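You operate a simulated robot arm through the tools that you are given. There is no shell and no other tool.

You run a simulated robot arm. Do the job below in one go: nothing can be reset, and whatever is moved stays where it is left.

## Task
Put P2 under test: vent shut, hose on, pumped to the yellow TEST tag's pressure, that tag hung on it.
Fine: its vent is the flat white handle; hose on the brass nipple, flat green handle shut; the tag goes from rail hook 7 to P2's upper hook.

It is judged by the outcome, as a careful person would: the job done as asked, and still so three seconds after it is handed in. It fails if anything else is knocked over, pushed out of place, dropped, spilled or broken.

## Robot
A 7-joint arm with a two-finger gripper, fixed in place. Base frame: the origin is at the foot of the arm, x ahead of it, y to its left, z up. Lengths are in mm, angles in degrees, forces in N, time in s.
With the tool pointing down near the work surface it reaches from about 320 to 720 mm from the base axis. Its first joint turns from -66.0 to 66.0 degrees. Payload 2.45 kg.
The TCP is the grasp point between the finger pads, 26 mm short of the fingertips. In the tool frame z runs along the fingers and y along their closing line. The gripper opens to 96 mm. The gripper's body begins 69 mm behind the TCP.
Orientation is that of the tool frame in the base frame, as a unit quaternion [x, y, z, w]. With the fingers straight down and closing along the base's y, the tool's x points along the base's -x, its y along +y and its z along -z.

## Interface
- The arm moves only by the tool send_rows. Its argument "targets" is a list of rows, each an object (a shift or turn left out is 0, a gripper value left out holds the last) with "linear": the shift along the base's x, y, z in m, a list of three; "dr": the turn, a rotation vector about the base's x, y, z in degrees, a list of three. In form: [{"linear": [x, y, z], "dr": [rx, ry, rz]}, ...]. A call has 1 to 20 rows; each row shifts and turns the commanded pose from where the row before left it. "grip" is the finger opening in m, from 0 to 0.096, set as the call begins (left out, the last holds). Rows are played at 5 a second. More than 50 mm and 8.6 degrees between two rows, or a gripper value outside its range, and nothing of the call is played. Where a pose cannot be reached the arm comes as near as it can. A force on the tool above 40 N (or 10 N above the force at the start of the call, whichever is more), or a blocked arm, ends the call early, and 0.2 s more pass. Each finger halts on what it meets, pressing with about 25 N; the grip force reading is that of the motor and also rises with nothing between the fingers. The clock runs only during rows and for 0.2 s after the last one: add rows that do not move to give the fingers time. It gives the time, the measured TCP pose, the force on the tool (base axes), the opening and the grip force at its end, in the units of the frame above (readings bear some noise), with the torque about the TCP (base axes, N m) and any sound that the robot's microphone picked up, and new pictures: "pictures" is both (left out), scene, wrist or none.
- Cameras (640 x 400 px; columns grow to the right, rows downward): "scene" is fixed at [176.9, -398.3, 1450.9]; the picture's right is [0.61, -0.79, 0.00], its down [-0.39, -0.30, -0.87] and it looks along [0.69, 0.54, -0.49] (base axes); focal length 316 px, centre (320, 200). "wrist" rides on the gripper at [82, 3, -98] in the tool frame; the picture's right is [-0.04, 1.00, 0.00], its down [-0.73, -0.03, -0.68] and it looks along [-0.68, -0.03, 0.73] (tool axes); focal length 256 px, centre (320, 200). There is no depth. A picture from a camera that has moved, and an enlarged one, comes with that camera's place and axes in the base frame and with its lens. The place of the scene camera against the robot may be out by one fixed shift of up to 25 mm in any direction.
- inspect(camera, box): a new picture of the part [left, top, right, bottom] of that camera's present view, enlarged. The clock stands still meanwhile.
- sign_off(): hands the job in; it is judged then, once.

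Nothing tells you positions but the pictures and the camera data. Unless the task says otherwise, let go and move clear before handing in.

The tools are called after "Request:" by a JSON object that holds its "fn" and its "kwargs". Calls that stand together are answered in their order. send_rows: Moves the arm, as the interface text tells. Its arguments: {"type":"object","properties":{"targets":{"type":"array"},"grip":{"type":"number"},"pictures":{"type":"string","enum":["both","scene","wrist","none"]}},"required":["targets"]} The other tools are called the same way: inspect (camera, box) takes an enlarged picture of a part of a camera's view; sign_off () hands the job in.

At the start:

```text
clock: 0.0
ee_pos: [376.1, -70.1, 1288.3]
tool_rot: [0.0, 1.0, 0.0, 0.0]
ft_force: [0.1, 1.2, 0.7]
wrist_torque: [-0.02, -0.03, 0.0]
opening: 95.7
grip_force: 0.0
```

scene: 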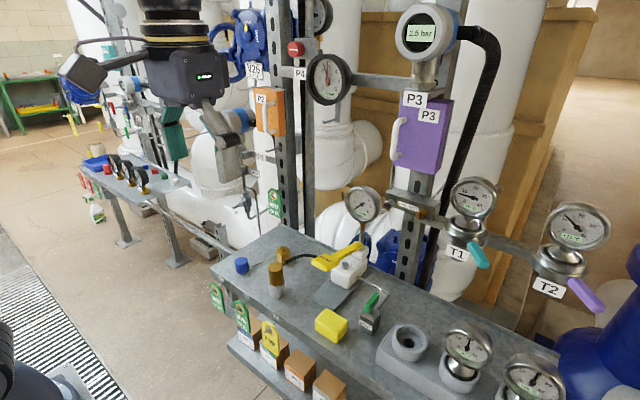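
wrist: 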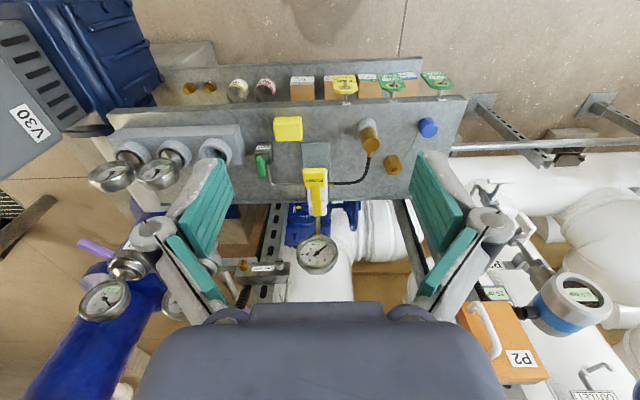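

I see a bench with a yellow hand pump, a hose end, tags along its front rail, and P2 (orange box) on a post to the left of P3. I'll enlarge several parts before I move anything.

Request:
{"fn": "inspect", "kwargs": {"camera": "scene", "box": [200, 60, 360, 160]}}

Request:
{"fn": "inspect", "kwargs": {"camera": "scene", "box": [180, 140, 340, 240]}}

Request:
{"fn": "inspect", "kwargs": {"camera": "scene", "box": [200, 230, 420, 368]}}

Request:
{"fn": "inspect", "kwargs": {"camera": "wrist", "box": [220, 60, 480, 222]}}

Request:
{"fn": "inspect", "kwargs": {"camera": "wrist", "box": [440, 240, 640, 400]}}

Request:
{"fn": "inspect", "kwargs": {"camera": "scene", "box": [60, 0, 220, 100]}}

```text
4.00 times, centred on (280, 110) of scene
camera zoom: at [176.9, -398.3, 1450.9], right [0.61, -0.79, 0.0], down [-0.39, -0.3, -0.87], along [0.69, 0.54, -0.49], focal length 1266 px, centre (480, 560)
```

zoom: 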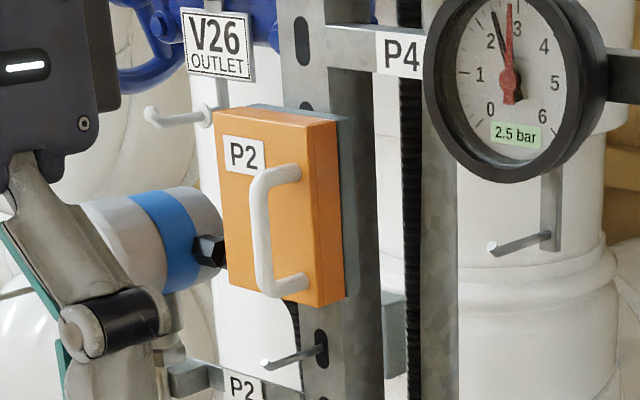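

```text
4.00 times, centred on (260, 190) of scene
camera zoom: at [176.9, -398.3, 1450.9], right [0.61, -0.79, 0.0], down [-0.39, -0.3, -0.87], along [0.69, 0.54, -0.49], focal length 1266 px, centre (560, 240)
```

zoom: 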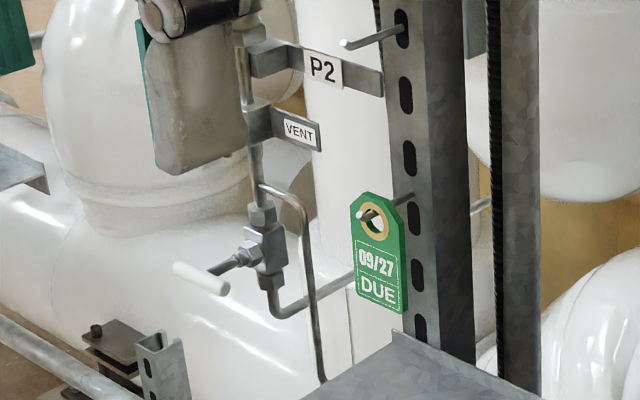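

```text
2.90 times, centred on (310, 299) of scene
camera zoom: at [176.9, -398.3, 1450.9], right [0.61, -0.79, 0.0], down [-0.39, -0.3, -0.87], along [0.69, 0.54, -0.49], focal length 917 px, centre (349, -87)
```

zoom: 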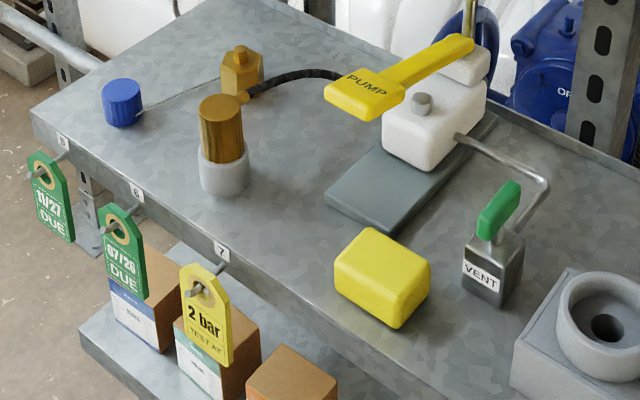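

```text
2.46 times, centred on (350, 141) of wrist
camera zoom: at [296.6, -66.9, 1384.1], right [0.04, 1.0, 0.0], down [0.73, -0.03, 0.68], along [0.68, -0.03, -0.73], focal length 630 px, centre (246, 345)
```

zoom: 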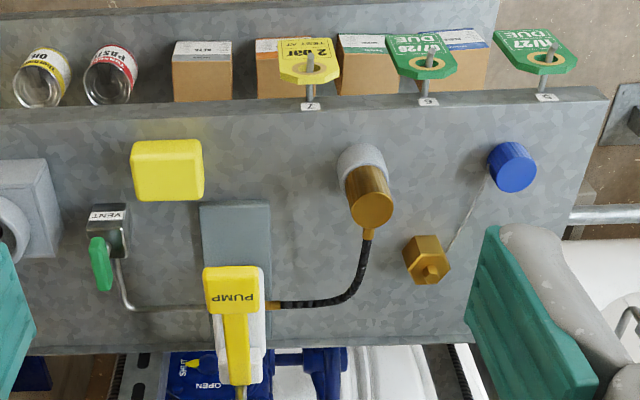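

```text
2.50 times, centred on (540, 320) of wrist
camera zoom: at [296.6, -66.9, 1384.1], right [0.04, 1.0, 0.0], down [0.73, -0.03, 0.68], along [0.68, -0.03, -0.73], focal length 640 px, centre (-230, -100)
```

zoom: 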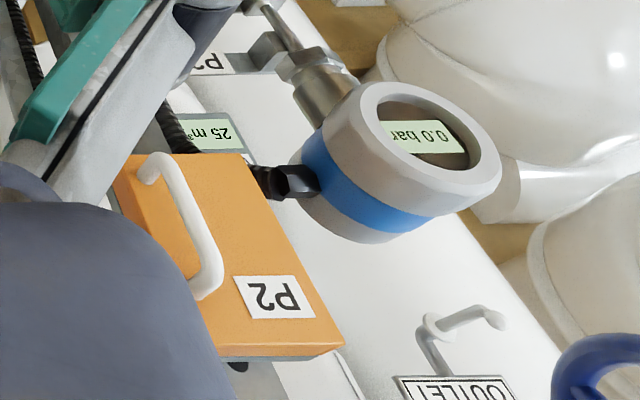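

```text
4.00 times, centred on (140, 50) of scene
camera zoom: at [176.9, -398.3, 1450.9], right [0.61, -0.79, 0.0], down [-0.39, -0.3, -0.87], along [0.69, 0.54, -0.49], focal length 1266 px, centre (1040, 800)
```

zoom: 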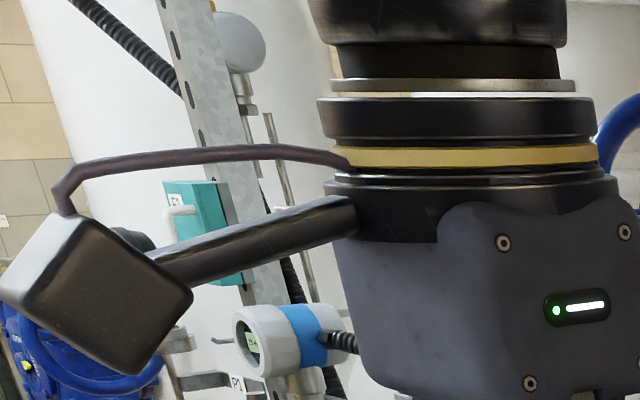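

The hose coupling stands in its cup, the blue cap seems to lie loose beside the brass nipple on the bench, and P2's vent is on the tubing to the left. I'll move the wrist camera left through the free space in front to see P2.

Request:
{"fn": "send_rows", "kwargs": {"targets": [{"linear": [0, 0.045, 0]}, {"linear": [0, 0.045, 0]}, {"linear": [0, 0.045, 0]}, {"linear": [0, 0.045, 0]}, {"linear": [0, 0.045, 0]}, {"linear": [0, 0.045, 0]}]}}

```text
clock: 1.4
ee_pos: [377.8, 200.2, 1286.0]
tool_rot: [0.001, 1.0, 0.0, 0.0]
ft_force: [-0.7, 0.6, -0.2]
wrist_torque: [-0.05, -0.01, 0.0]
opening: 96.1
grip_force: 0.1
camera wrist: at [297.0, 203.2, 1383.0], right [0.04, 1.0, 0.0], down [0.73, -0.03, 0.68], along [0.68, -0.03, -0.73], focal length 256 px, centre (320, 200)
```

scene: 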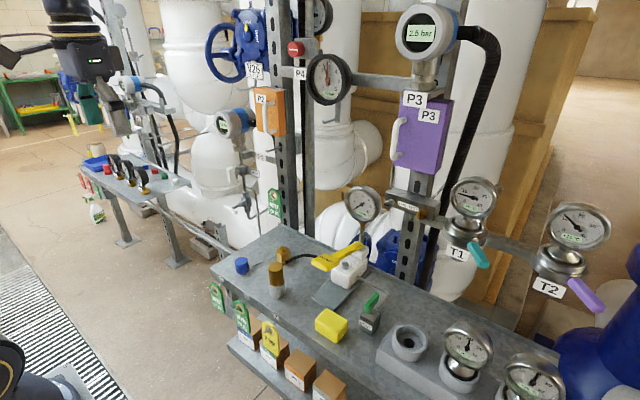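
wrist: 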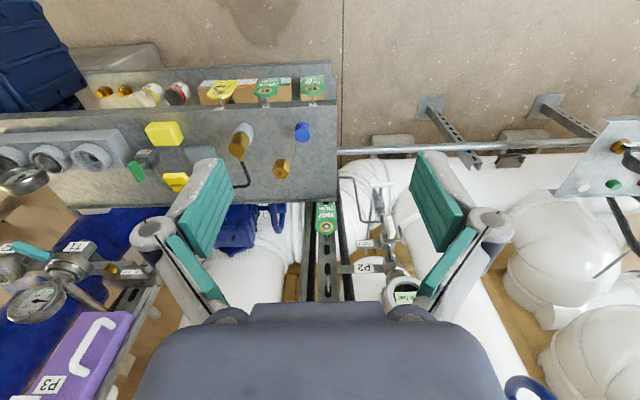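

Request:
{"fn": "inspect", "kwargs": {"camera": "scene", "box": [190, 60, 310, 135]}}

Request:
{"fn": "inspect", "kwargs": {"camera": "scene", "box": [200, 140, 320, 215]}}

Request:
{"fn": "inspect", "kwargs": {"camera": "wrist", "box": [290, 160, 450, 310]}}

Request:
{"fn": "inspect", "kwargs": {"camera": "wrist", "box": [120, 60, 360, 210]}}

Request:
{"fn": "inspect", "kwargs": {"camera": "scene", "box": [240, 230, 400, 330]}}

Request:
{"fn": "inspect", "kwargs": {"camera": "scene", "box": [340, 180, 440, 243]}}

```text
5.33 times, centred on (250, 98) of scene
camera zoom: at [176.9, -398.3, 1450.9], right [0.61, -0.79, 0.0], down [-0.39, -0.3, -0.87], along [0.69, 0.54, -0.49], focal length 1688 px, centre (693, 747)
```

zoom: 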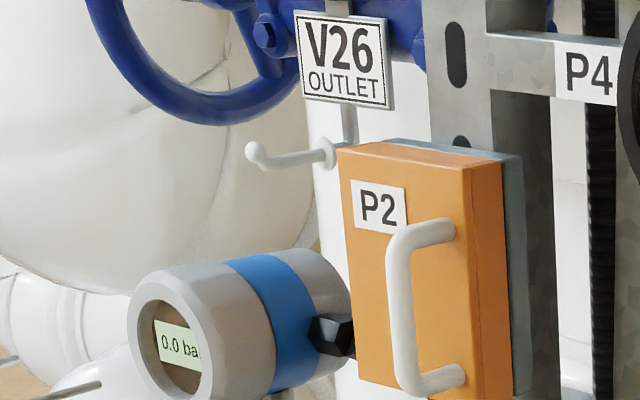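

```text
5.33 times, centred on (260, 178) of scene
camera zoom: at [176.9, -398.3, 1450.9], right [0.61, -0.79, 0.0], down [-0.39, -0.3, -0.87], along [0.69, 0.54, -0.49], focal length 1688 px, centre (640, 320)
```

zoom: 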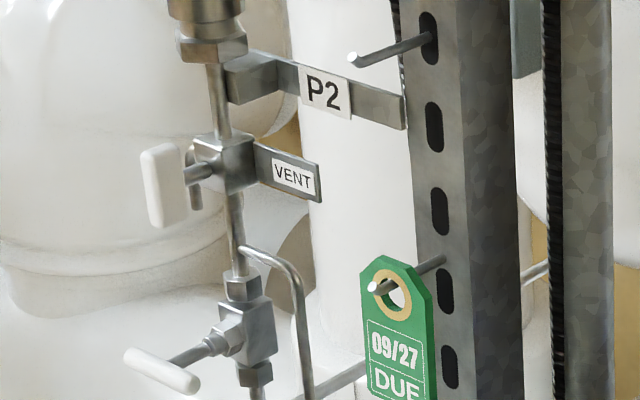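

```text
2.67 times, centred on (370, 235) of wrist
camera zoom: at [297.0, 203.2, 1383.0], right [0.04, 1.0, 0.0], down [0.73, -0.03, 0.68], along [0.68, -0.03, -0.73], focal length 683 px, centre (187, 107)
```

zoom: 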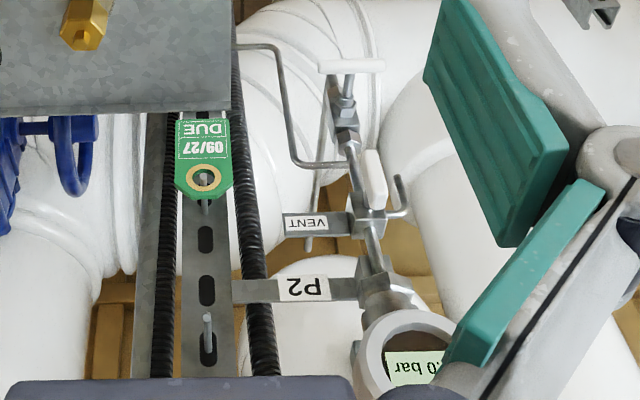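

```text
2.67 times, centred on (240, 135) of wrist
camera zoom: at [297.0, 203.2, 1383.0], right [0.04, 1.0, 0.0], down [0.73, -0.03, 0.68], along [0.68, -0.03, -0.73], focal length 683 px, centre (533, 373)
```

zoom: 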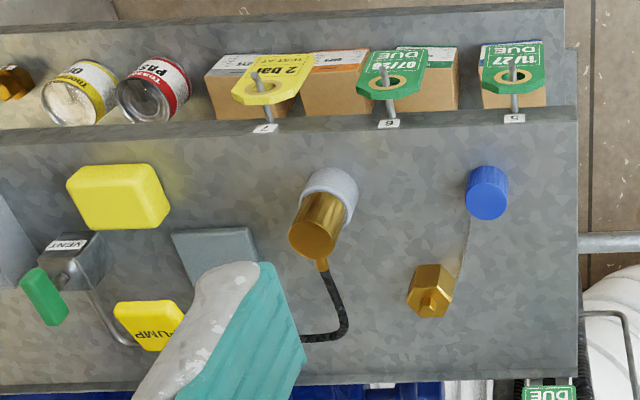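

```text
4.00 times, centred on (320, 280) of scene
camera zoom: at [176.9, -398.3, 1450.9], right [0.61, -0.79, 0.0], down [-0.39, -0.3, -0.87], along [0.69, 0.54, -0.49], focal length 1266 px, centre (320, -120)
```

zoom: 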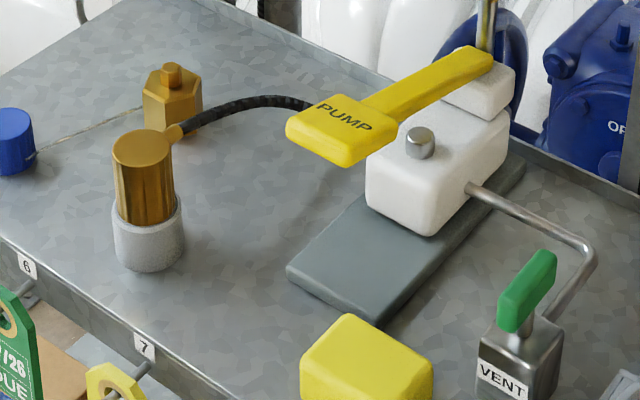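

```text
6.35 times, centred on (390, 212) of scene
camera zoom: at [176.9, -398.3, 1450.9], right [0.61, -0.79, 0.0], down [-0.39, -0.3, -0.87], along [0.69, 0.54, -0.49], focal length 2010 px, centre (-124, 127)
```

zoom: 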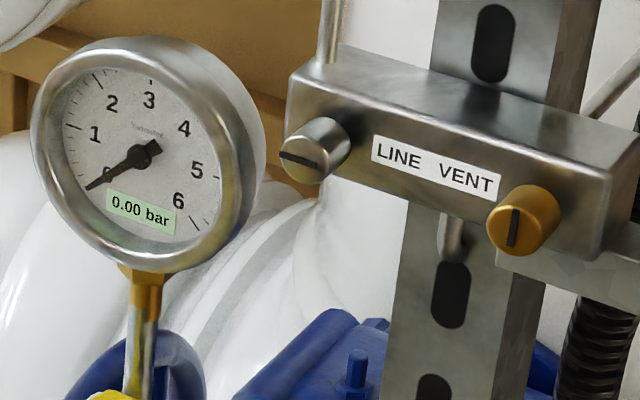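

P2's line has two valves: the upper VENT block carries the flat white paddle (standing upright), and the lower one carries a round bar. I'll turn the tool to point forward in the open space so I can look at the vent from close by.

Request:
{"fn": "send_rows", "kwargs": {"targets": [{"linear": [0.012, 0.012, -0.01], "dr": [0, -7.5, 0]}, {"linear": [0.012, 0.012, -0.01], "dr": [0, -7.5, 0]}, {"linear": [0.012, 0.012, -0.01], "dr": [0, -7.5, 0]}, {"linear": [0.012, 0.012, -0.01], "dr": [0, -7.5, 0]}, {"linear": [0.012, 0.012, -0.01], "dr": [0, -7.5, 0]}, {"linear": [0.012, 0.012, -0.01], "dr": [0, -7.5, 0]}]}}

```text
clock: 2.8
ee_pos: [448.4, 272.3, 1228.2]
tool_rot: [0.0, 0.924, 0.001, 0.384]
ft_force: [0.3, -0.5, -0.2]
wrist_torque: [-0.02, 0.01, -0.03]
opening: 96.1
grip_force: 0.0
camera wrist: at [322.3, 274.8, 1237.5], right [0.03, 1.0, 0.03], down [0.04, -0.03, 1.0], along [1.0, -0.03, -0.04], focal length 256 px, centre (320, 200)
```

scene: 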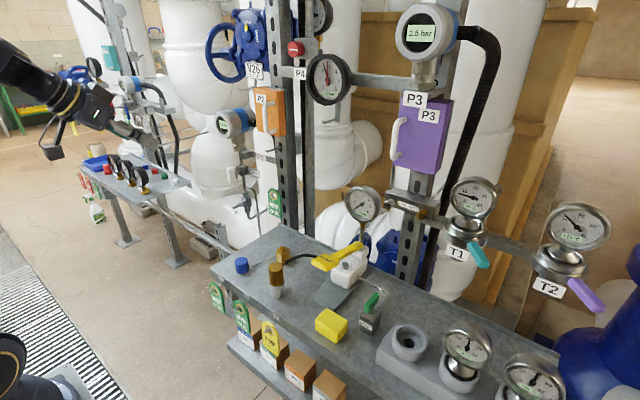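
wrist: 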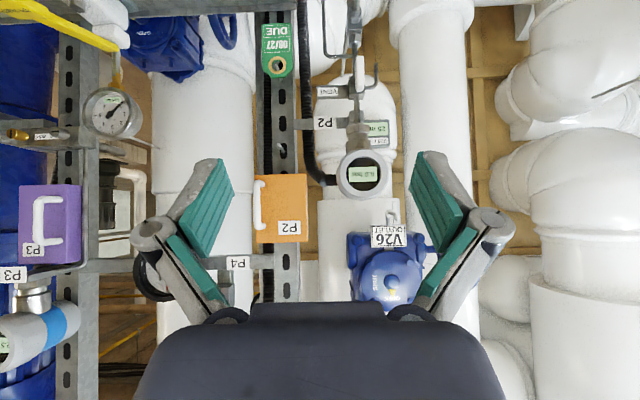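

Now the wrist camera looks level at P2. I'll enlarge the vent area and the hook.

Request:
{"fn": "inspect", "kwargs": {"camera": "wrist", "box": [300, 0, 420, 110]}}

Request:
{"fn": "inspect", "kwargs": {"camera": "wrist", "box": [240, 0, 400, 250]}}

Request:
{"fn": "inspect", "kwargs": {"camera": "wrist", "box": [240, 20, 320, 180]}}

```text
3.64 times, centred on (360, 55) of wrist
camera zoom: at [322.3, 274.8, 1237.5], right [0.03, 1.0, 0.03], down [0.04, -0.03, 1.0], along [1.0, -0.03, -0.04], focal length 931 px, centre (174, 727)
```

zoom: 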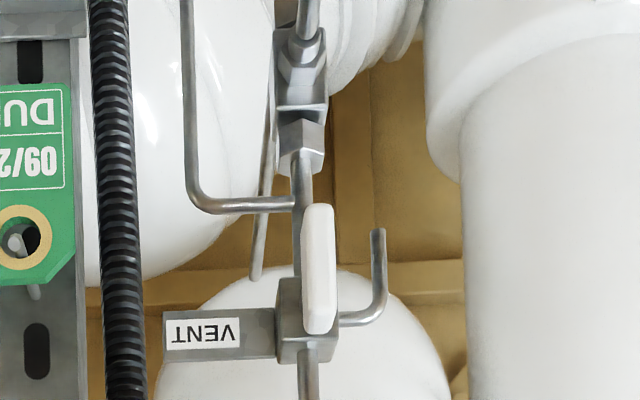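

```text
1.60 times, centred on (320, 125) of wrist
camera zoom: at [322.3, 274.8, 1237.5], right [0.03, 1.0, 0.03], down [0.04, -0.03, 1.0], along [1.0, -0.03, -0.04], focal length 410 px, centre (320, 320)
```

zoom: 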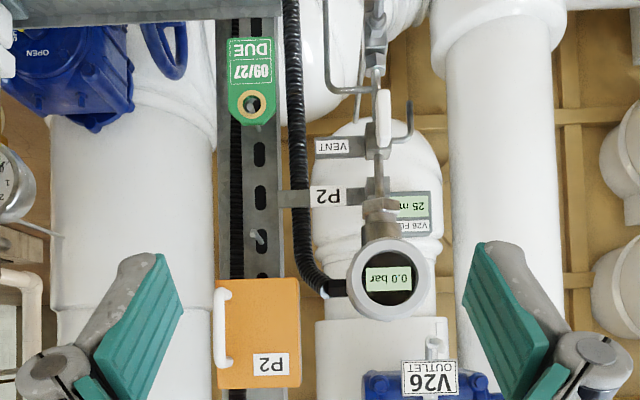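

```text
2.50 times, centred on (280, 100) of wrist
camera zoom: at [322.3, 274.8, 1237.5], right [0.03, 1.0, 0.03], down [0.04, -0.03, 1.0], along [1.0, -0.03, -0.04], focal length 640 px, centre (420, 450)
```

zoom: 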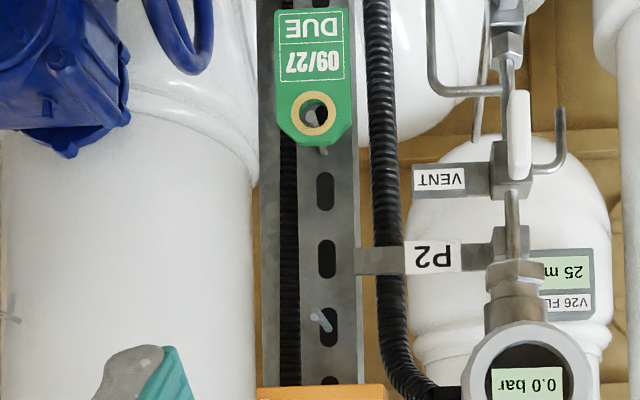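

P2's vent paddle hangs downward from its stem, with the drip elbow on its left. P1 to the left has the same fittings, so I'll compare its handles to learn which position is shut.

Request:
{"fn": "inspect", "kwargs": {"camera": "scene", "box": [100, 60, 200, 185]}}

Request:
{"fn": "inspect", "kwargs": {"camera": "scene", "box": [210, 100, 270, 215]}}

Request:
{"fn": "inspect", "kwargs": {"camera": "scene", "box": [330, 270, 410, 340]}}

Request:
{"fn": "inspect", "kwargs": {"camera": "wrist", "box": [500, 0, 640, 120]}}

```text
3.20 times, centred on (150, 122) of scene
camera zoom: at [176.9, -398.3, 1450.9], right [0.61, -0.79, 0.0], down [-0.39, -0.3, -0.87], along [0.69, 0.54, -0.49], focal length 1013 px, centre (864, 448)
```

zoom: 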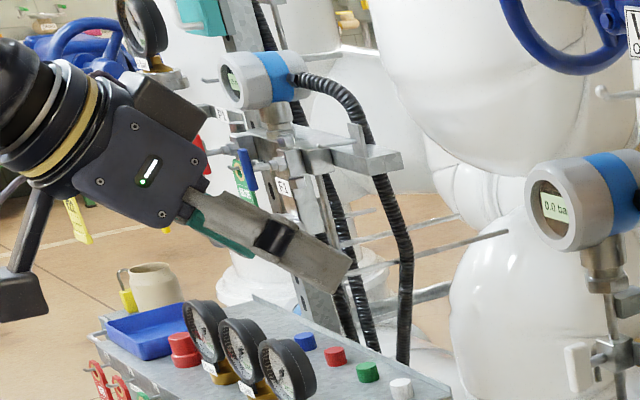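

```text
3.48 times, centred on (240, 158) of scene
camera zoom: at [176.9, -398.3, 1450.9], right [0.61, -0.79, 0.0], down [-0.39, -0.3, -0.87], along [0.69, 0.54, -0.49], focal length 1101 px, centre (598, 348)
```

zoom: 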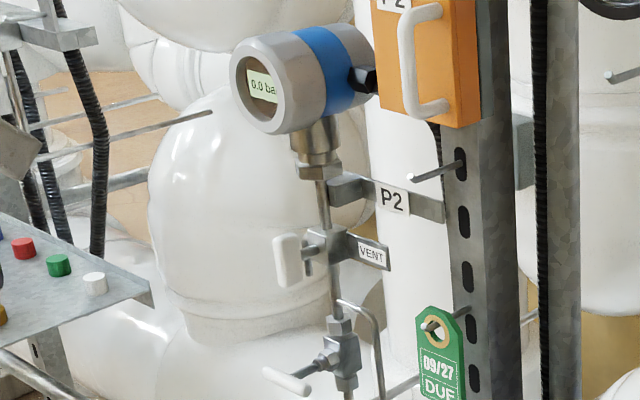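

```text
5.71 times, centred on (370, 305) of scene
camera zoom: at [176.9, -398.3, 1450.9], right [0.61, -0.79, 0.0], down [-0.39, -0.3, -0.87], along [0.69, 0.54, -0.49], focal length 1809 px, centre (34, -400)
```

zoom: 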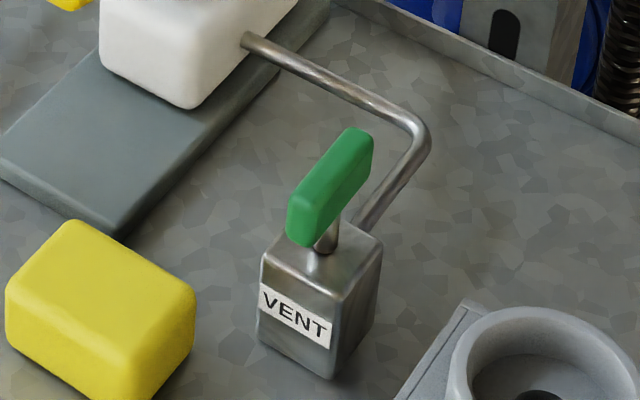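

```text
3.33 times, centred on (570, 60) of wrist
camera zoom: at [322.3, 274.8, 1237.5], right [0.03, 1.0, 0.03], down [0.04, -0.03, 1.0], along [1.0, -0.03, -0.04], focal length 853 px, centre (-513, 667)
```

zoom: 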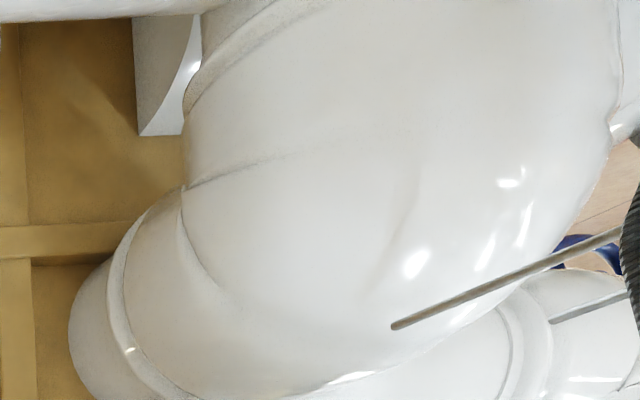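

The vent lever's centre works out near (707, 331, 1033), pivoted at its top and hanging down along the pipe, which I read as open. I'll level the tool and come up in front of it, still about 100 mm short.

Request:
{"fn": "send_rows", "kwargs": {"targets": [{"linear": [0.02, 0.01, -0.032], "dr": [0, -7.5, 0]}, {"linear": [0.02, 0.01, -0.032], "dr": [0, -7.5, 0]}, {"linear": [0.02, 0.01, -0.032], "dr": [0, -7.5, 0]}, {"linear": [0.02, 0.01, -0.032], "dr": [0, -7.5, 0]}, {"linear": [0.02, 0.01, -0.032], "dr": [0, -7.5, 0]}, {"linear": [0.02, 0.01, -0.032], "dr": [0, -7.5, 0]}, {}]}}

```text
clock: 4.4
ee_pos: [567.4, 333.4, 1035.4]
tool_rot: [0.001, 0.707, 0.0, 0.708]
ft_force: [0.3, -1.2, -0.5]
wrist_torque: [0.0, 0.0, 0.0]
opening: 96.1
grip_force: 0.1
camera wrist: at [470.9, 335.9, 951.6], right [0.0, 1.0, 0.04], down [-0.68, -0.03, 0.73], along [0.73, -0.03, 0.68], focal length 256 px, centre (320, 200)
```

scene: 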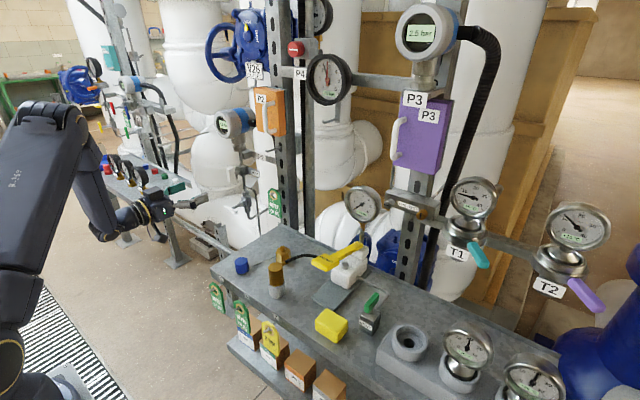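
wrist: 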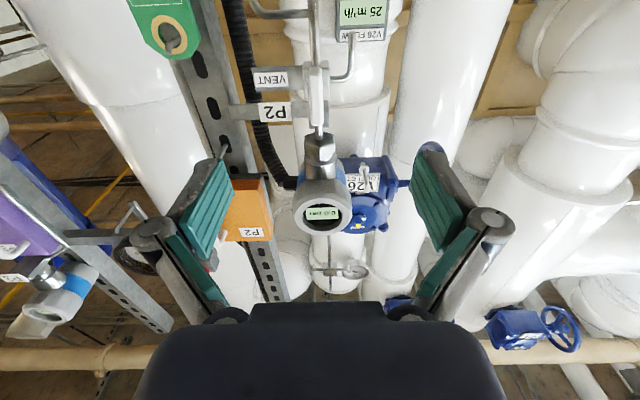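

The tool is level and about 140 mm short of the vent. I'll enlarge the lever from here, plus P1 now that the arm no longer hides it.

Request:
{"fn": "inspect", "kwargs": {"camera": "wrist", "box": [240, 20, 400, 145]}}

Request:
{"fn": "inspect", "kwargs": {"camera": "scene", "box": [95, 50, 175, 175]}}

Request:
{"fn": "inspect", "kwargs": {"camera": "scene", "box": [120, 140, 280, 240]}}

```text
3.20 times, centred on (320, 82) of wrist
camera zoom: at [470.9, 335.9, 951.6], right [0.0, 1.0, 0.04], down [-0.68, -0.03, 0.73], along [0.73, -0.03, 0.68], focal length 819 px, centre (320, 576)
```

zoom: 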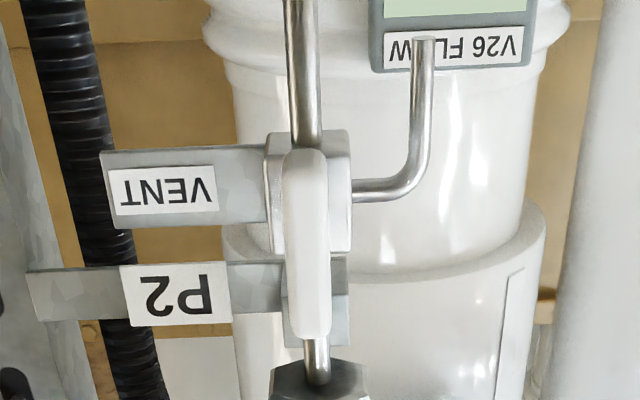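

```text
3.20 times, centred on (135, 112) of scene
camera zoom: at [176.9, -398.3, 1450.9], right [0.61, -0.79, 0.0], down [-0.39, -0.3, -0.87], along [0.69, 0.54, -0.49], focal length 1013 px, centre (912, 480)
```

zoom: 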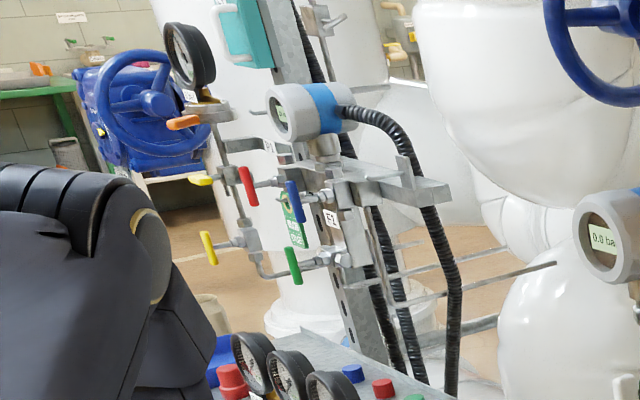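

```text
4.00 times, centred on (200, 190) of scene
camera zoom: at [176.9, -398.3, 1450.9], right [0.61, -0.79, 0.0], down [-0.39, -0.3, -0.87], along [0.69, 0.54, -0.49], focal length 1266 px, centre (800, 240)
```

zoom: 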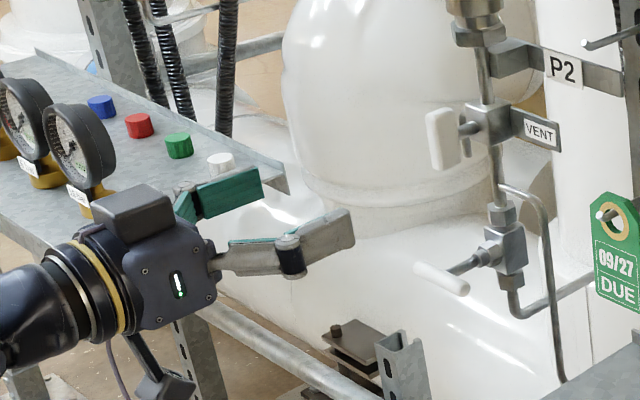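

The lever pivots about its centre, near (697, 329, 1038). I'll set the opening to 50 mm and advance partway to check the line-up.

Request:
{"fn": "send_rows", "kwargs": {"grip": 0.05, "targets": [{"linear": [0.02, -0.003, 0.002]}, {"linear": [0.03, 0, 0]}, {"linear": [0.03, 0, 0]}, {}, {}], "pictures": "wrist"}}

Request:
{"fn": "inspect", "kwargs": {"camera": "wrist", "box": [220, 60, 420, 260]}}

Request:
{"fn": "inspect", "kwargs": {"camera": "scene", "box": [180, 130, 280, 230]}}

```text
clock: 5.6
ee_pos: [647.3, 329.1, 1039.1]
tool_rot: [0.001, 0.707, 0.0, 0.707]
ft_force: [1.0, 0.4, 0.2]
wrist_torque: [-0.01, 0.01, 0.04]
opening: 50.2
grip_force: 0.0
camera wrist: at [551.3, 331.8, 955.8], right [0.0, 1.0, 0.04], down [-0.68, -0.03, 0.73], along [0.73, -0.03, 0.68], focal length 256 px, centre (320, 200)
```

wrist: 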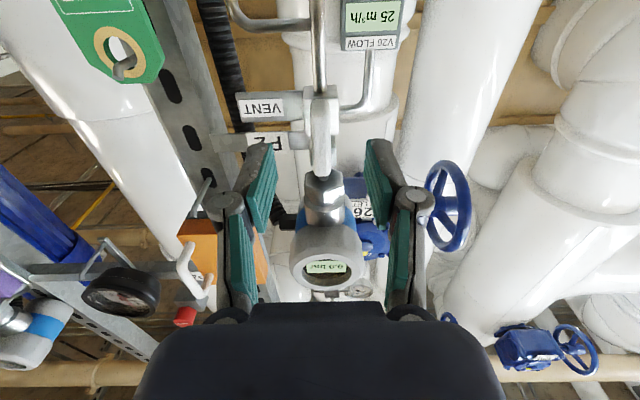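

```text
2.00 times, centred on (320, 160) of wrist
camera zoom: at [551.3, 331.8, 955.8], right [0.0, 1.0, 0.04], down [-0.68, -0.03, 0.73], along [0.73, -0.03, 0.68], focal length 512 px, centre (320, 280)
```

zoom: 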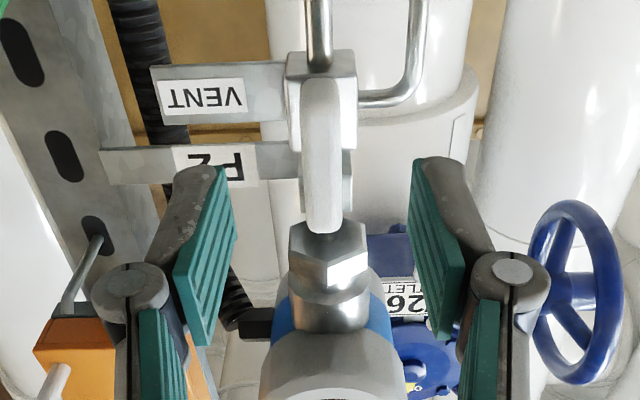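

```text
4.00 times, centred on (230, 180) of scene
camera zoom: at [176.9, -398.3, 1450.9], right [0.61, -0.79, 0.0], down [-0.39, -0.3, -0.87], along [0.69, 0.54, -0.49], focal length 1266 px, centre (680, 280)
```

zoom: 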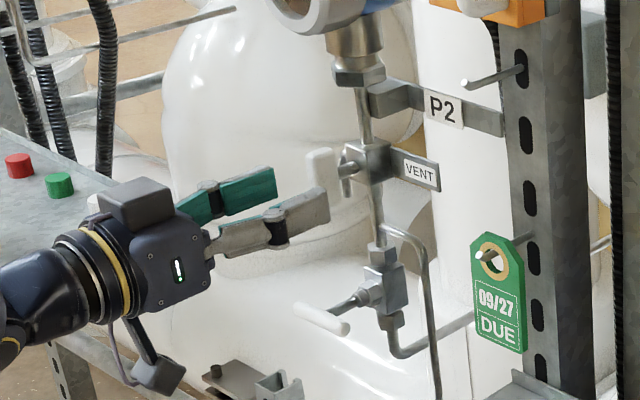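

The lever is centred between the fingers. I'll go in the last 46 mm and close on it.

Request:
{"fn": "send_rows", "kwargs": {"targets": [{"linear": [0.016, 0, 0]}, {"linear": [0.015, 0, 0]}, {"linear": [0.015, 0, 0]}, {}], "pictures": "wrist"}}

Request:
{"fn": "inspect", "kwargs": {"camera": "scene", "box": [180, 130, 280, 230]}}

Request:
{"fn": "inspect", "kwargs": {"camera": "wrist", "box": [220, 100, 420, 260]}}

```text
clock: 6.6
ee_pos: [696.1, 329.8, 1038.7]
tool_rot: [0.001, 0.707, 0.0, 0.707]
ft_force: [-0.5, -0.5, -0.9]
wrist_torque: [-0.01, 0.0, -0.02]
opening: 49.7
grip_force: 0.1
camera wrist: at [598.1, 332.6, 954.4], right [0.0, 1.0, 0.04], down [-0.68, -0.03, 0.73], along [0.73, -0.03, 0.68], focal length 256 px, centre (320, 200)
```

wrist: 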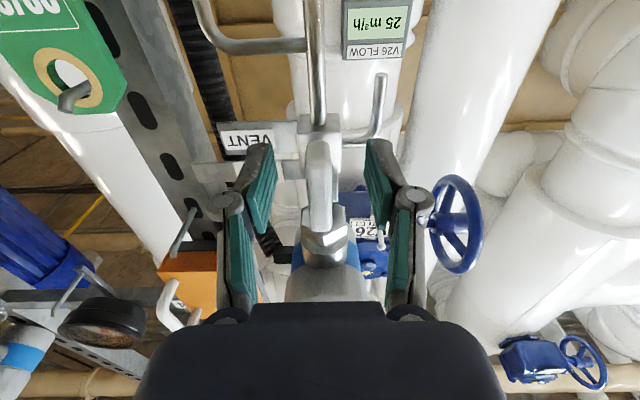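

```text
4.00 times, centred on (230, 180) of scene
camera zoom: at [176.9, -398.3, 1450.9], right [0.61, -0.79, 0.0], down [-0.39, -0.3, -0.87], along [0.69, 0.54, -0.49], focal length 1266 px, centre (680, 280)
```

zoom: 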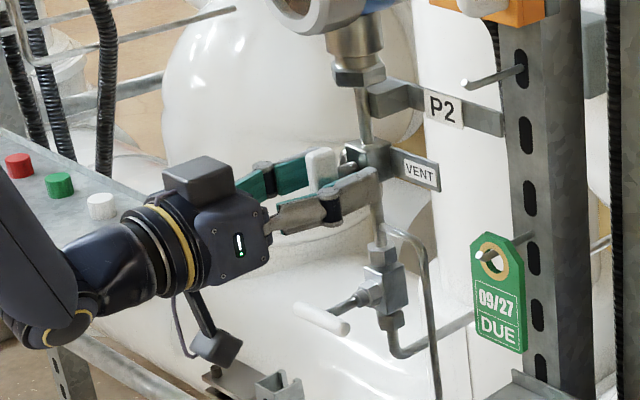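

```text
2.50 times, centred on (320, 180) of wrist
camera zoom: at [598.1, 332.6, 954.4], right [0.0, 1.0, 0.04], down [-0.68, -0.03, 0.73], along [0.73, -0.03, 0.68], focal length 640 px, centre (320, 250)
```

zoom: 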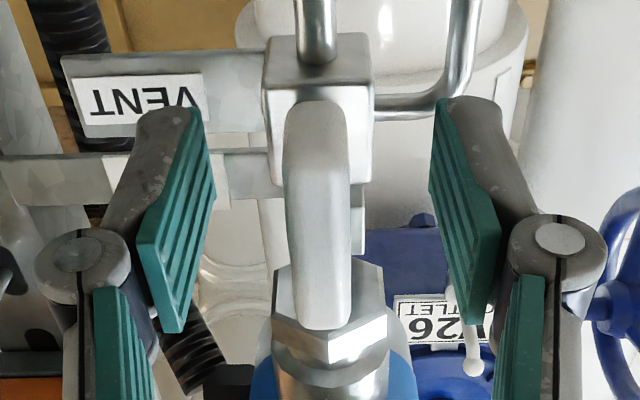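

The fingers straddle the lever at its middle. Closing now.

Request:
{"fn": "send_rows", "kwargs": {"grip": 0.0, "targets": [{}, {}, {}, {}, {}], "pictures": "wrist"}}

```text
clock: 7.8
ee_pos: [695.4, 330.5, 1036.7]
tool_rot: [0.0, 0.707, -0.001, 0.707]
ft_force: [0.0, -0.9, -0.5]
wrist_torque: [-0.01, -0.04, -0.04]
opening: 11.3
grip_force: 39.0
camera wrist: at [597.9, 332.5, 954.4], right [0.0, 1.0, 0.04], down [-0.68, -0.03, 0.73], along [0.73, -0.03, 0.68], focal length 256 px, centre (320, 200)
```

wrist: 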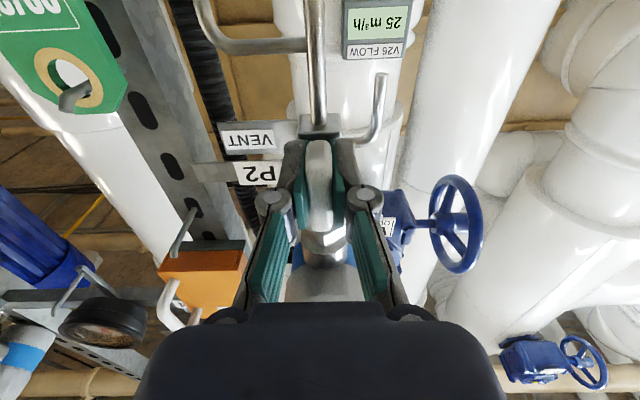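

The lever is gripped (11.3 mm). I'll try a small turn about the stem axis and watch the torque.

Request:
{"fn": "send_rows", "kwargs": {"targets": [{"dr": [4, 0, 0]}, {"dr": [4, 0, 0]}, {}], "pictures": "wrist"}}

```text
clock: 8.6
ee_pos: [694.8, 330.6, 1038.0]
tool_rot: [0.05, 0.705, 0.05, 0.705]
ft_force: [-1.1, 4.2, -1.9]
wrist_torque: [-0.01, -0.4, -0.04]
opening: 11.3
grip_force: 38.3
camera wrist: at [597.9, 344.1, 955.7], right [0.0, 0.98, 0.18], down [-0.68, -0.13, 0.72], along [0.73, -0.12, 0.67], focal length 256 px, centre (320, 200)
```

wrist: 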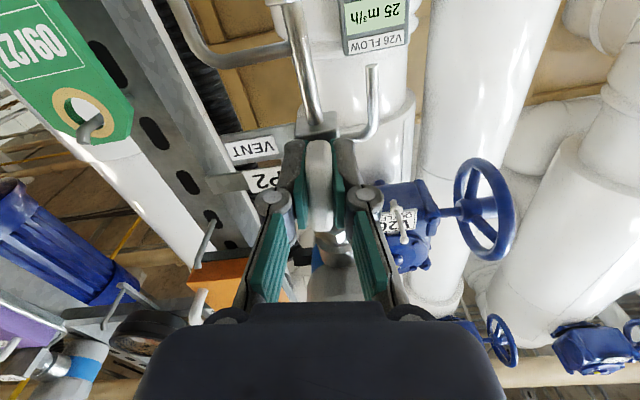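

The lever seems to follow with little resistance. I'll continue in the same direction.

Request:
{"fn": "send_rows", "kwargs": {"targets": [{"dr": [6, 0, 0]}, {"dr": [6, 0, 0]}, {"dr": [6, 0, 0]}, {"dr": [6, 0, 0]}, {}], "pictures": "both"}}

Request:
{"fn": "inspect", "kwargs": {"camera": "scene", "box": [180, 130, 280, 230]}}

```text
clock: 9.8
ee_pos: [695.0, 331.5, 1037.4]
tool_rot: [0.195, 0.679, 0.197, 0.68]
ft_force: [1.9, 13.6, 4.5]
wrist_torque: [-0.02, 0.01, 0.25]
opening: 11.2
grip_force: 38.1
camera wrist: at [597.9, 376.1, 969.0], right [0.0, 0.82, 0.57], down [-0.68, -0.42, 0.61], along [0.73, -0.38, 0.56], focal length 256 px, centre (320, 200)
```

scene: 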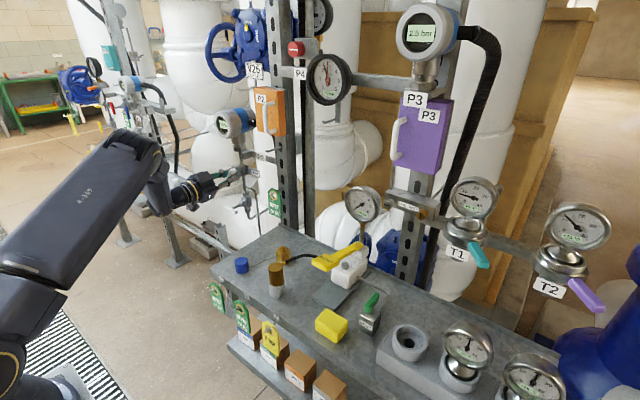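
wrist: 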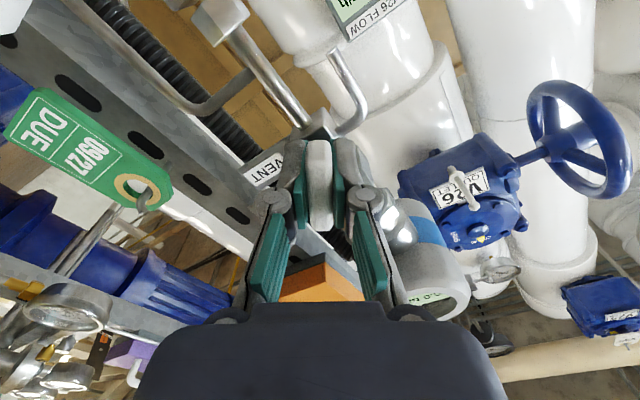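

```text
4.00 times, centred on (230, 180) of scene
camera zoom: at [176.9, -397.9, 1451.0], right [0.61, -0.79, 0.0], down [-0.39, -0.3, -0.87], along [0.69, 0.54, -0.49], focal length 1266 px, centre (680, 280)
```

zoom: 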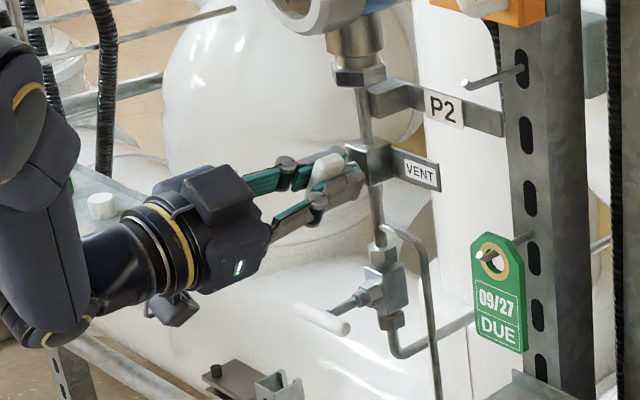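

The lever turns freely with the gripper (32° so far). A growing side force suggests the pivot is slightly above my grip point, so I'll drift up a little while continuing.

Request:
{"fn": "send_rows", "kwargs": {"targets": [{"linear": [0, 0.0005, 0.001], "dr": [6, 0, 0]}, {"linear": [0, 0.0005, 0.001], "dr": [6, 0, 0]}, {"linear": [0, 0, 0.0005], "dr": [6, 0, 0]}, {"linear": [0, 0, 0.0005], "dr": [6, 0, 0]}, {}], "pictures": "wrist"}}

```text
clock: 10.8
ee_pos: [694.7, 330.9, 1039.3]
tool_rot: [0.335, 0.637, 0.311, 0.621]
ft_force: [-4.8, -4.6, 1.2]
wrist_torque: [0.02, -0.23, 0.84]
opening: 11.6
grip_force: 39.1
out of reach, approached as far as the arm can: row 4
stopped in row 5: the force on the tool passed its limit at 49 N (the readings are from after the stop); the commanded pose is now the measured one
camera wrist: at [598.2, 400.9, 996.3], right [0.04, 0.55, 0.83], down [-0.68, -0.6, 0.43], along [0.74, -0.58, 0.35], focal length 256 px, centre (320, 200)
```

wrist: 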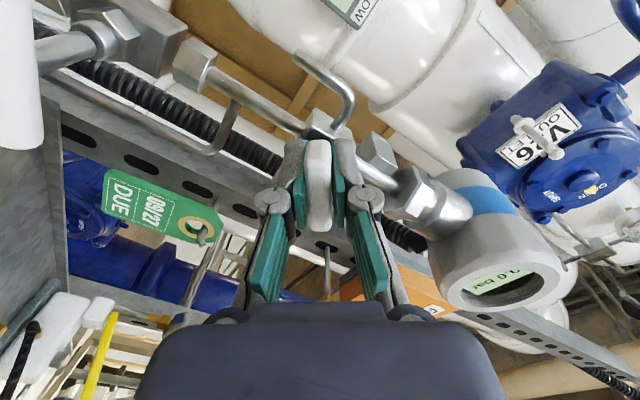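

The arm reached its own wrist limit at about 54° of lever turn. I'll let go, back off and return to level, then finish the remaining turn by pushing the lever's end.

Request:
{"fn": "send_rows", "kwargs": {"grip": 0.04, "targets": [{}, {}, {"linear": [-0.02, 0, 0]}, {"linear": [-0.03, 0, 0]}, {"linear": [-0.03, 0, 0]}], "pictures": "none"}}

Request:
{"fn": "send_rows", "kwargs": {"targets": [{"dr": [-7.77, -0.19, 0.29]}, {"dr": [-7.77, -0.19, 0.29]}, {"dr": [-7.77, -0.19, 0.29]}, {"dr": [-7.77, -0.19, 0.29]}, {"dr": [-7.77, -0.19, 0.29]}, {"dr": [-7.77, -0.19, 0.29]}, {"dr": [-7.77, -0.19, 0.29]}, {}], "pictures": "both"}}

Request:
{"fn": "inspect", "kwargs": {"camera": "scene", "box": [180, 130, 280, 230]}}

Request:
{"fn": "inspect", "kwargs": {"camera": "wrist", "box": [220, 60, 420, 260]}}

```text
clock: 12.0
ee_pos: [613.8, 330.9, 1039.3]
tool_rot: [0.334, 0.637, 0.312, 0.62]
ft_force: [-0.9, -0.6, 0.0]
wrist_torque: [0.0, 0.01, 0.0]
opening: 40.0
grip_force: 0.0
```

```text
clock: 13.8
ee_pos: [615.6, 331.7, 1039.7]
tool_rot: [-0.001, 0.708, -0.002, 0.707]
ft_force: [-0.1, 0.2, 0.5]
wrist_torque: [-0.03, -0.03, -0.03]
opening: 40.0
grip_force: 0.0
camera wrist: at [518.3, 334.4, 956.0], right [0.0, 1.0, 0.04], down [-0.68, -0.03, 0.73], along [0.74, -0.03, 0.68], focal length 256 px, centre (320, 200)
```

scene: 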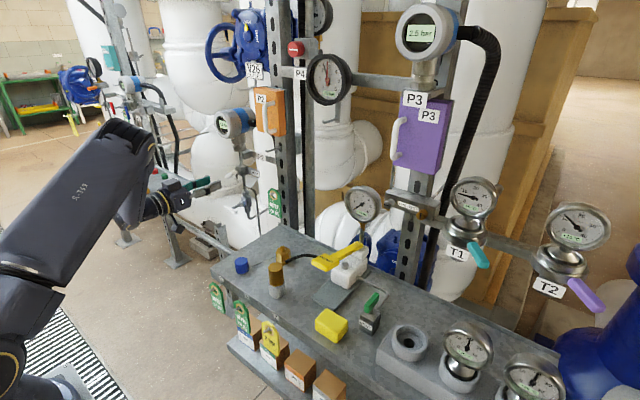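
wrist: 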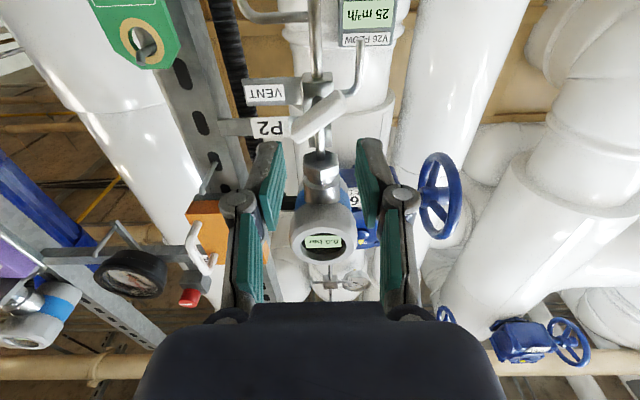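

```text
4.00 times, centred on (230, 180) of scene
camera zoom: at [176.9, -398.3, 1450.9], right [0.61, -0.79, 0.0], down [-0.39, -0.3, -0.87], along [0.69, 0.54, -0.49], focal length 1266 px, centre (680, 280)
```

zoom: 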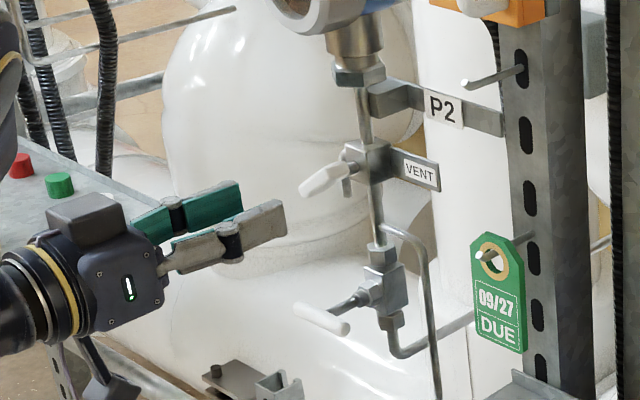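

```text
2.00 times, centred on (320, 160) of wrist
camera zoom: at [518.3, 334.4, 956.0], right [0.0, 1.0, 0.04], down [-0.68, -0.03, 0.73], along [0.74, -0.03, 0.68], focal length 512 px, centre (320, 280)
```

zoom: 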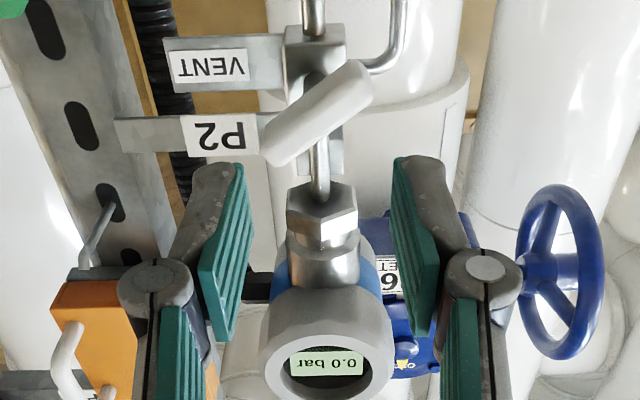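

The lever now leans at about 54° with its near-post end high. I'll close the fingers, come in above that end and press it down to level.

Request:
{"fn": "send_rows", "kwargs": {"grip": 0.0, "targets": [{"linear": [0, -0.02, 0.03]}, {"linear": [0, 0, 0.017]}, {"linear": [0.03, 0, 0]}, {"linear": [0.03, 0, 0]}, {"linear": [0.018, 0, 0]}, {}], "pictures": "wrist"}}

Request:
{"fn": "inspect", "kwargs": {"camera": "scene", "box": [180, 130, 280, 230]}}

Request:
{"fn": "inspect", "kwargs": {"camera": "wrist", "box": [220, 60, 420, 260]}}

```text
clock: 15.2
ee_pos: [694.4, 310.3, 1085.4]
tool_rot: [0.001, 0.707, -0.001, 0.707]
ft_force: [0.5, 0.0, -0.2]
wrist_torque: [-0.01, 0.0, 0.01]
opening: 0.0
grip_force: 25.2
camera wrist: at [596.7, 313.3, 1001.8], right [0.0, 1.0, 0.04], down [-0.68, -0.03, 0.73], along [0.74, -0.03, 0.68], focal length 256 px, centre (320, 200)
```

wrist: 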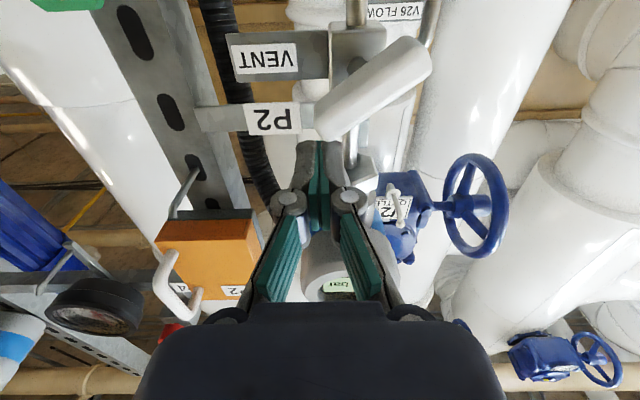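

```text
4.00 times, centred on (230, 180) of scene
camera zoom: at [176.9, -398.3, 1450.9], right [0.61, -0.79, 0.0], down [-0.39, -0.3, -0.87], along [0.69, 0.54, -0.49], focal length 1266 px, centre (680, 280)
```

zoom: 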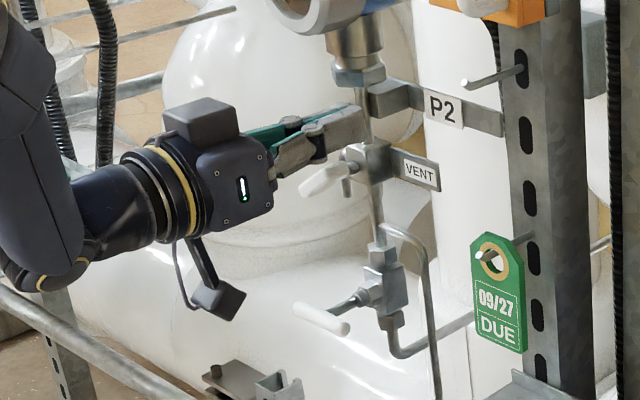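

```text
2.00 times, centred on (320, 160) of wrist
camera zoom: at [596.7, 313.3, 1001.8], right [0.0, 1.0, 0.04], down [-0.68, -0.03, 0.73], along [0.74, -0.03, 0.68], focal length 512 px, centre (320, 280)
```

zoom: 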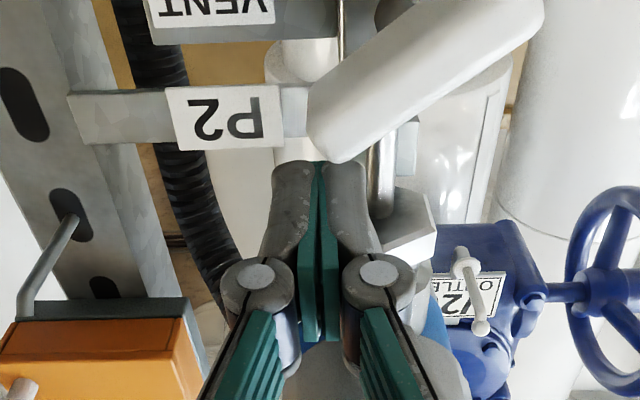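

The closed fingers are just above the raised end. Pressing down in small steps.

Request:
{"fn": "send_rows", "kwargs": {"targets": [{"linear": [0, 0, -0.005]}, {"linear": [0, 0, -0.005]}, {"linear": [0, 0, -0.005]}, {"linear": [0, 0, -0.004]}, {"linear": [0, 0, -0.004]}, {"linear": [0, 0, -0.004]}, {}], "pictures": "wrist"}}

Request:
{"fn": "inspect", "kwargs": {"camera": "scene", "box": [180, 130, 280, 230]}}

Request:
{"fn": "inspect", "kwargs": {"camera": "wrist", "box": [220, 60, 420, 260]}}

```text
clock: 16.8
ee_pos: [695.1, 312.7, 1057.6]
tool_rot: [-0.001, 0.708, -0.001, 0.706]
ft_force: [-0.7, -0.3, 0.3]
wrist_torque: [0.0, -0.04, 0.0]
opening: 0.0
grip_force: 28.8
camera wrist: at [596.9, 314.7, 975.2], right [0.0, 1.0, 0.04], down [-0.68, -0.03, 0.73], along [0.74, -0.03, 0.68], focal length 256 px, centre (320, 200)
```

wrist: 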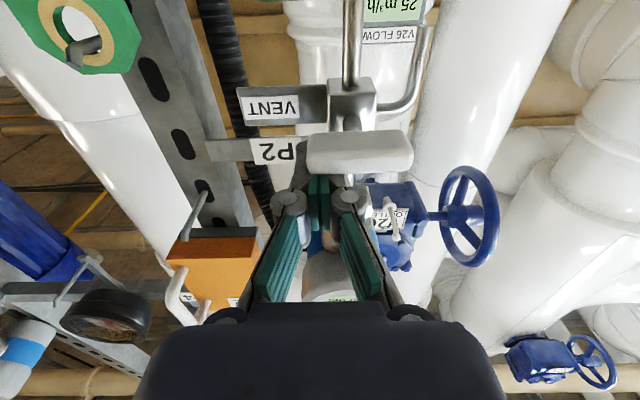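

```text
4.00 times, centred on (230, 180) of scene
camera zoom: at [176.9, -398.3, 1450.9], right [0.61, -0.79, 0.0], down [-0.39, -0.3, -0.87], along [0.69, 0.54, -0.49], focal length 1266 px, centre (680, 280)
```

zoom: 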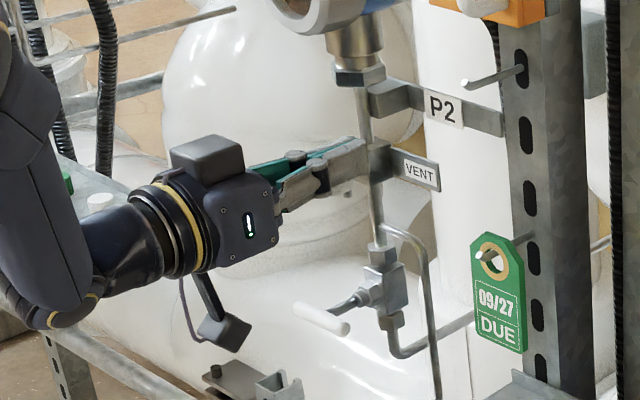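

```text
2.00 times, centred on (320, 160) of wrist
camera zoom: at [596.9, 314.7, 975.2], right [0.0, 1.0, 0.04], down [-0.68, -0.03, 0.73], along [0.74, -0.03, 0.68], focal length 512 px, centre (320, 280)
```

zoom: 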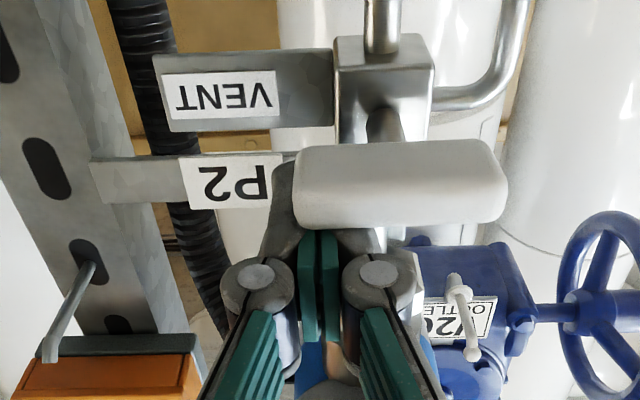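

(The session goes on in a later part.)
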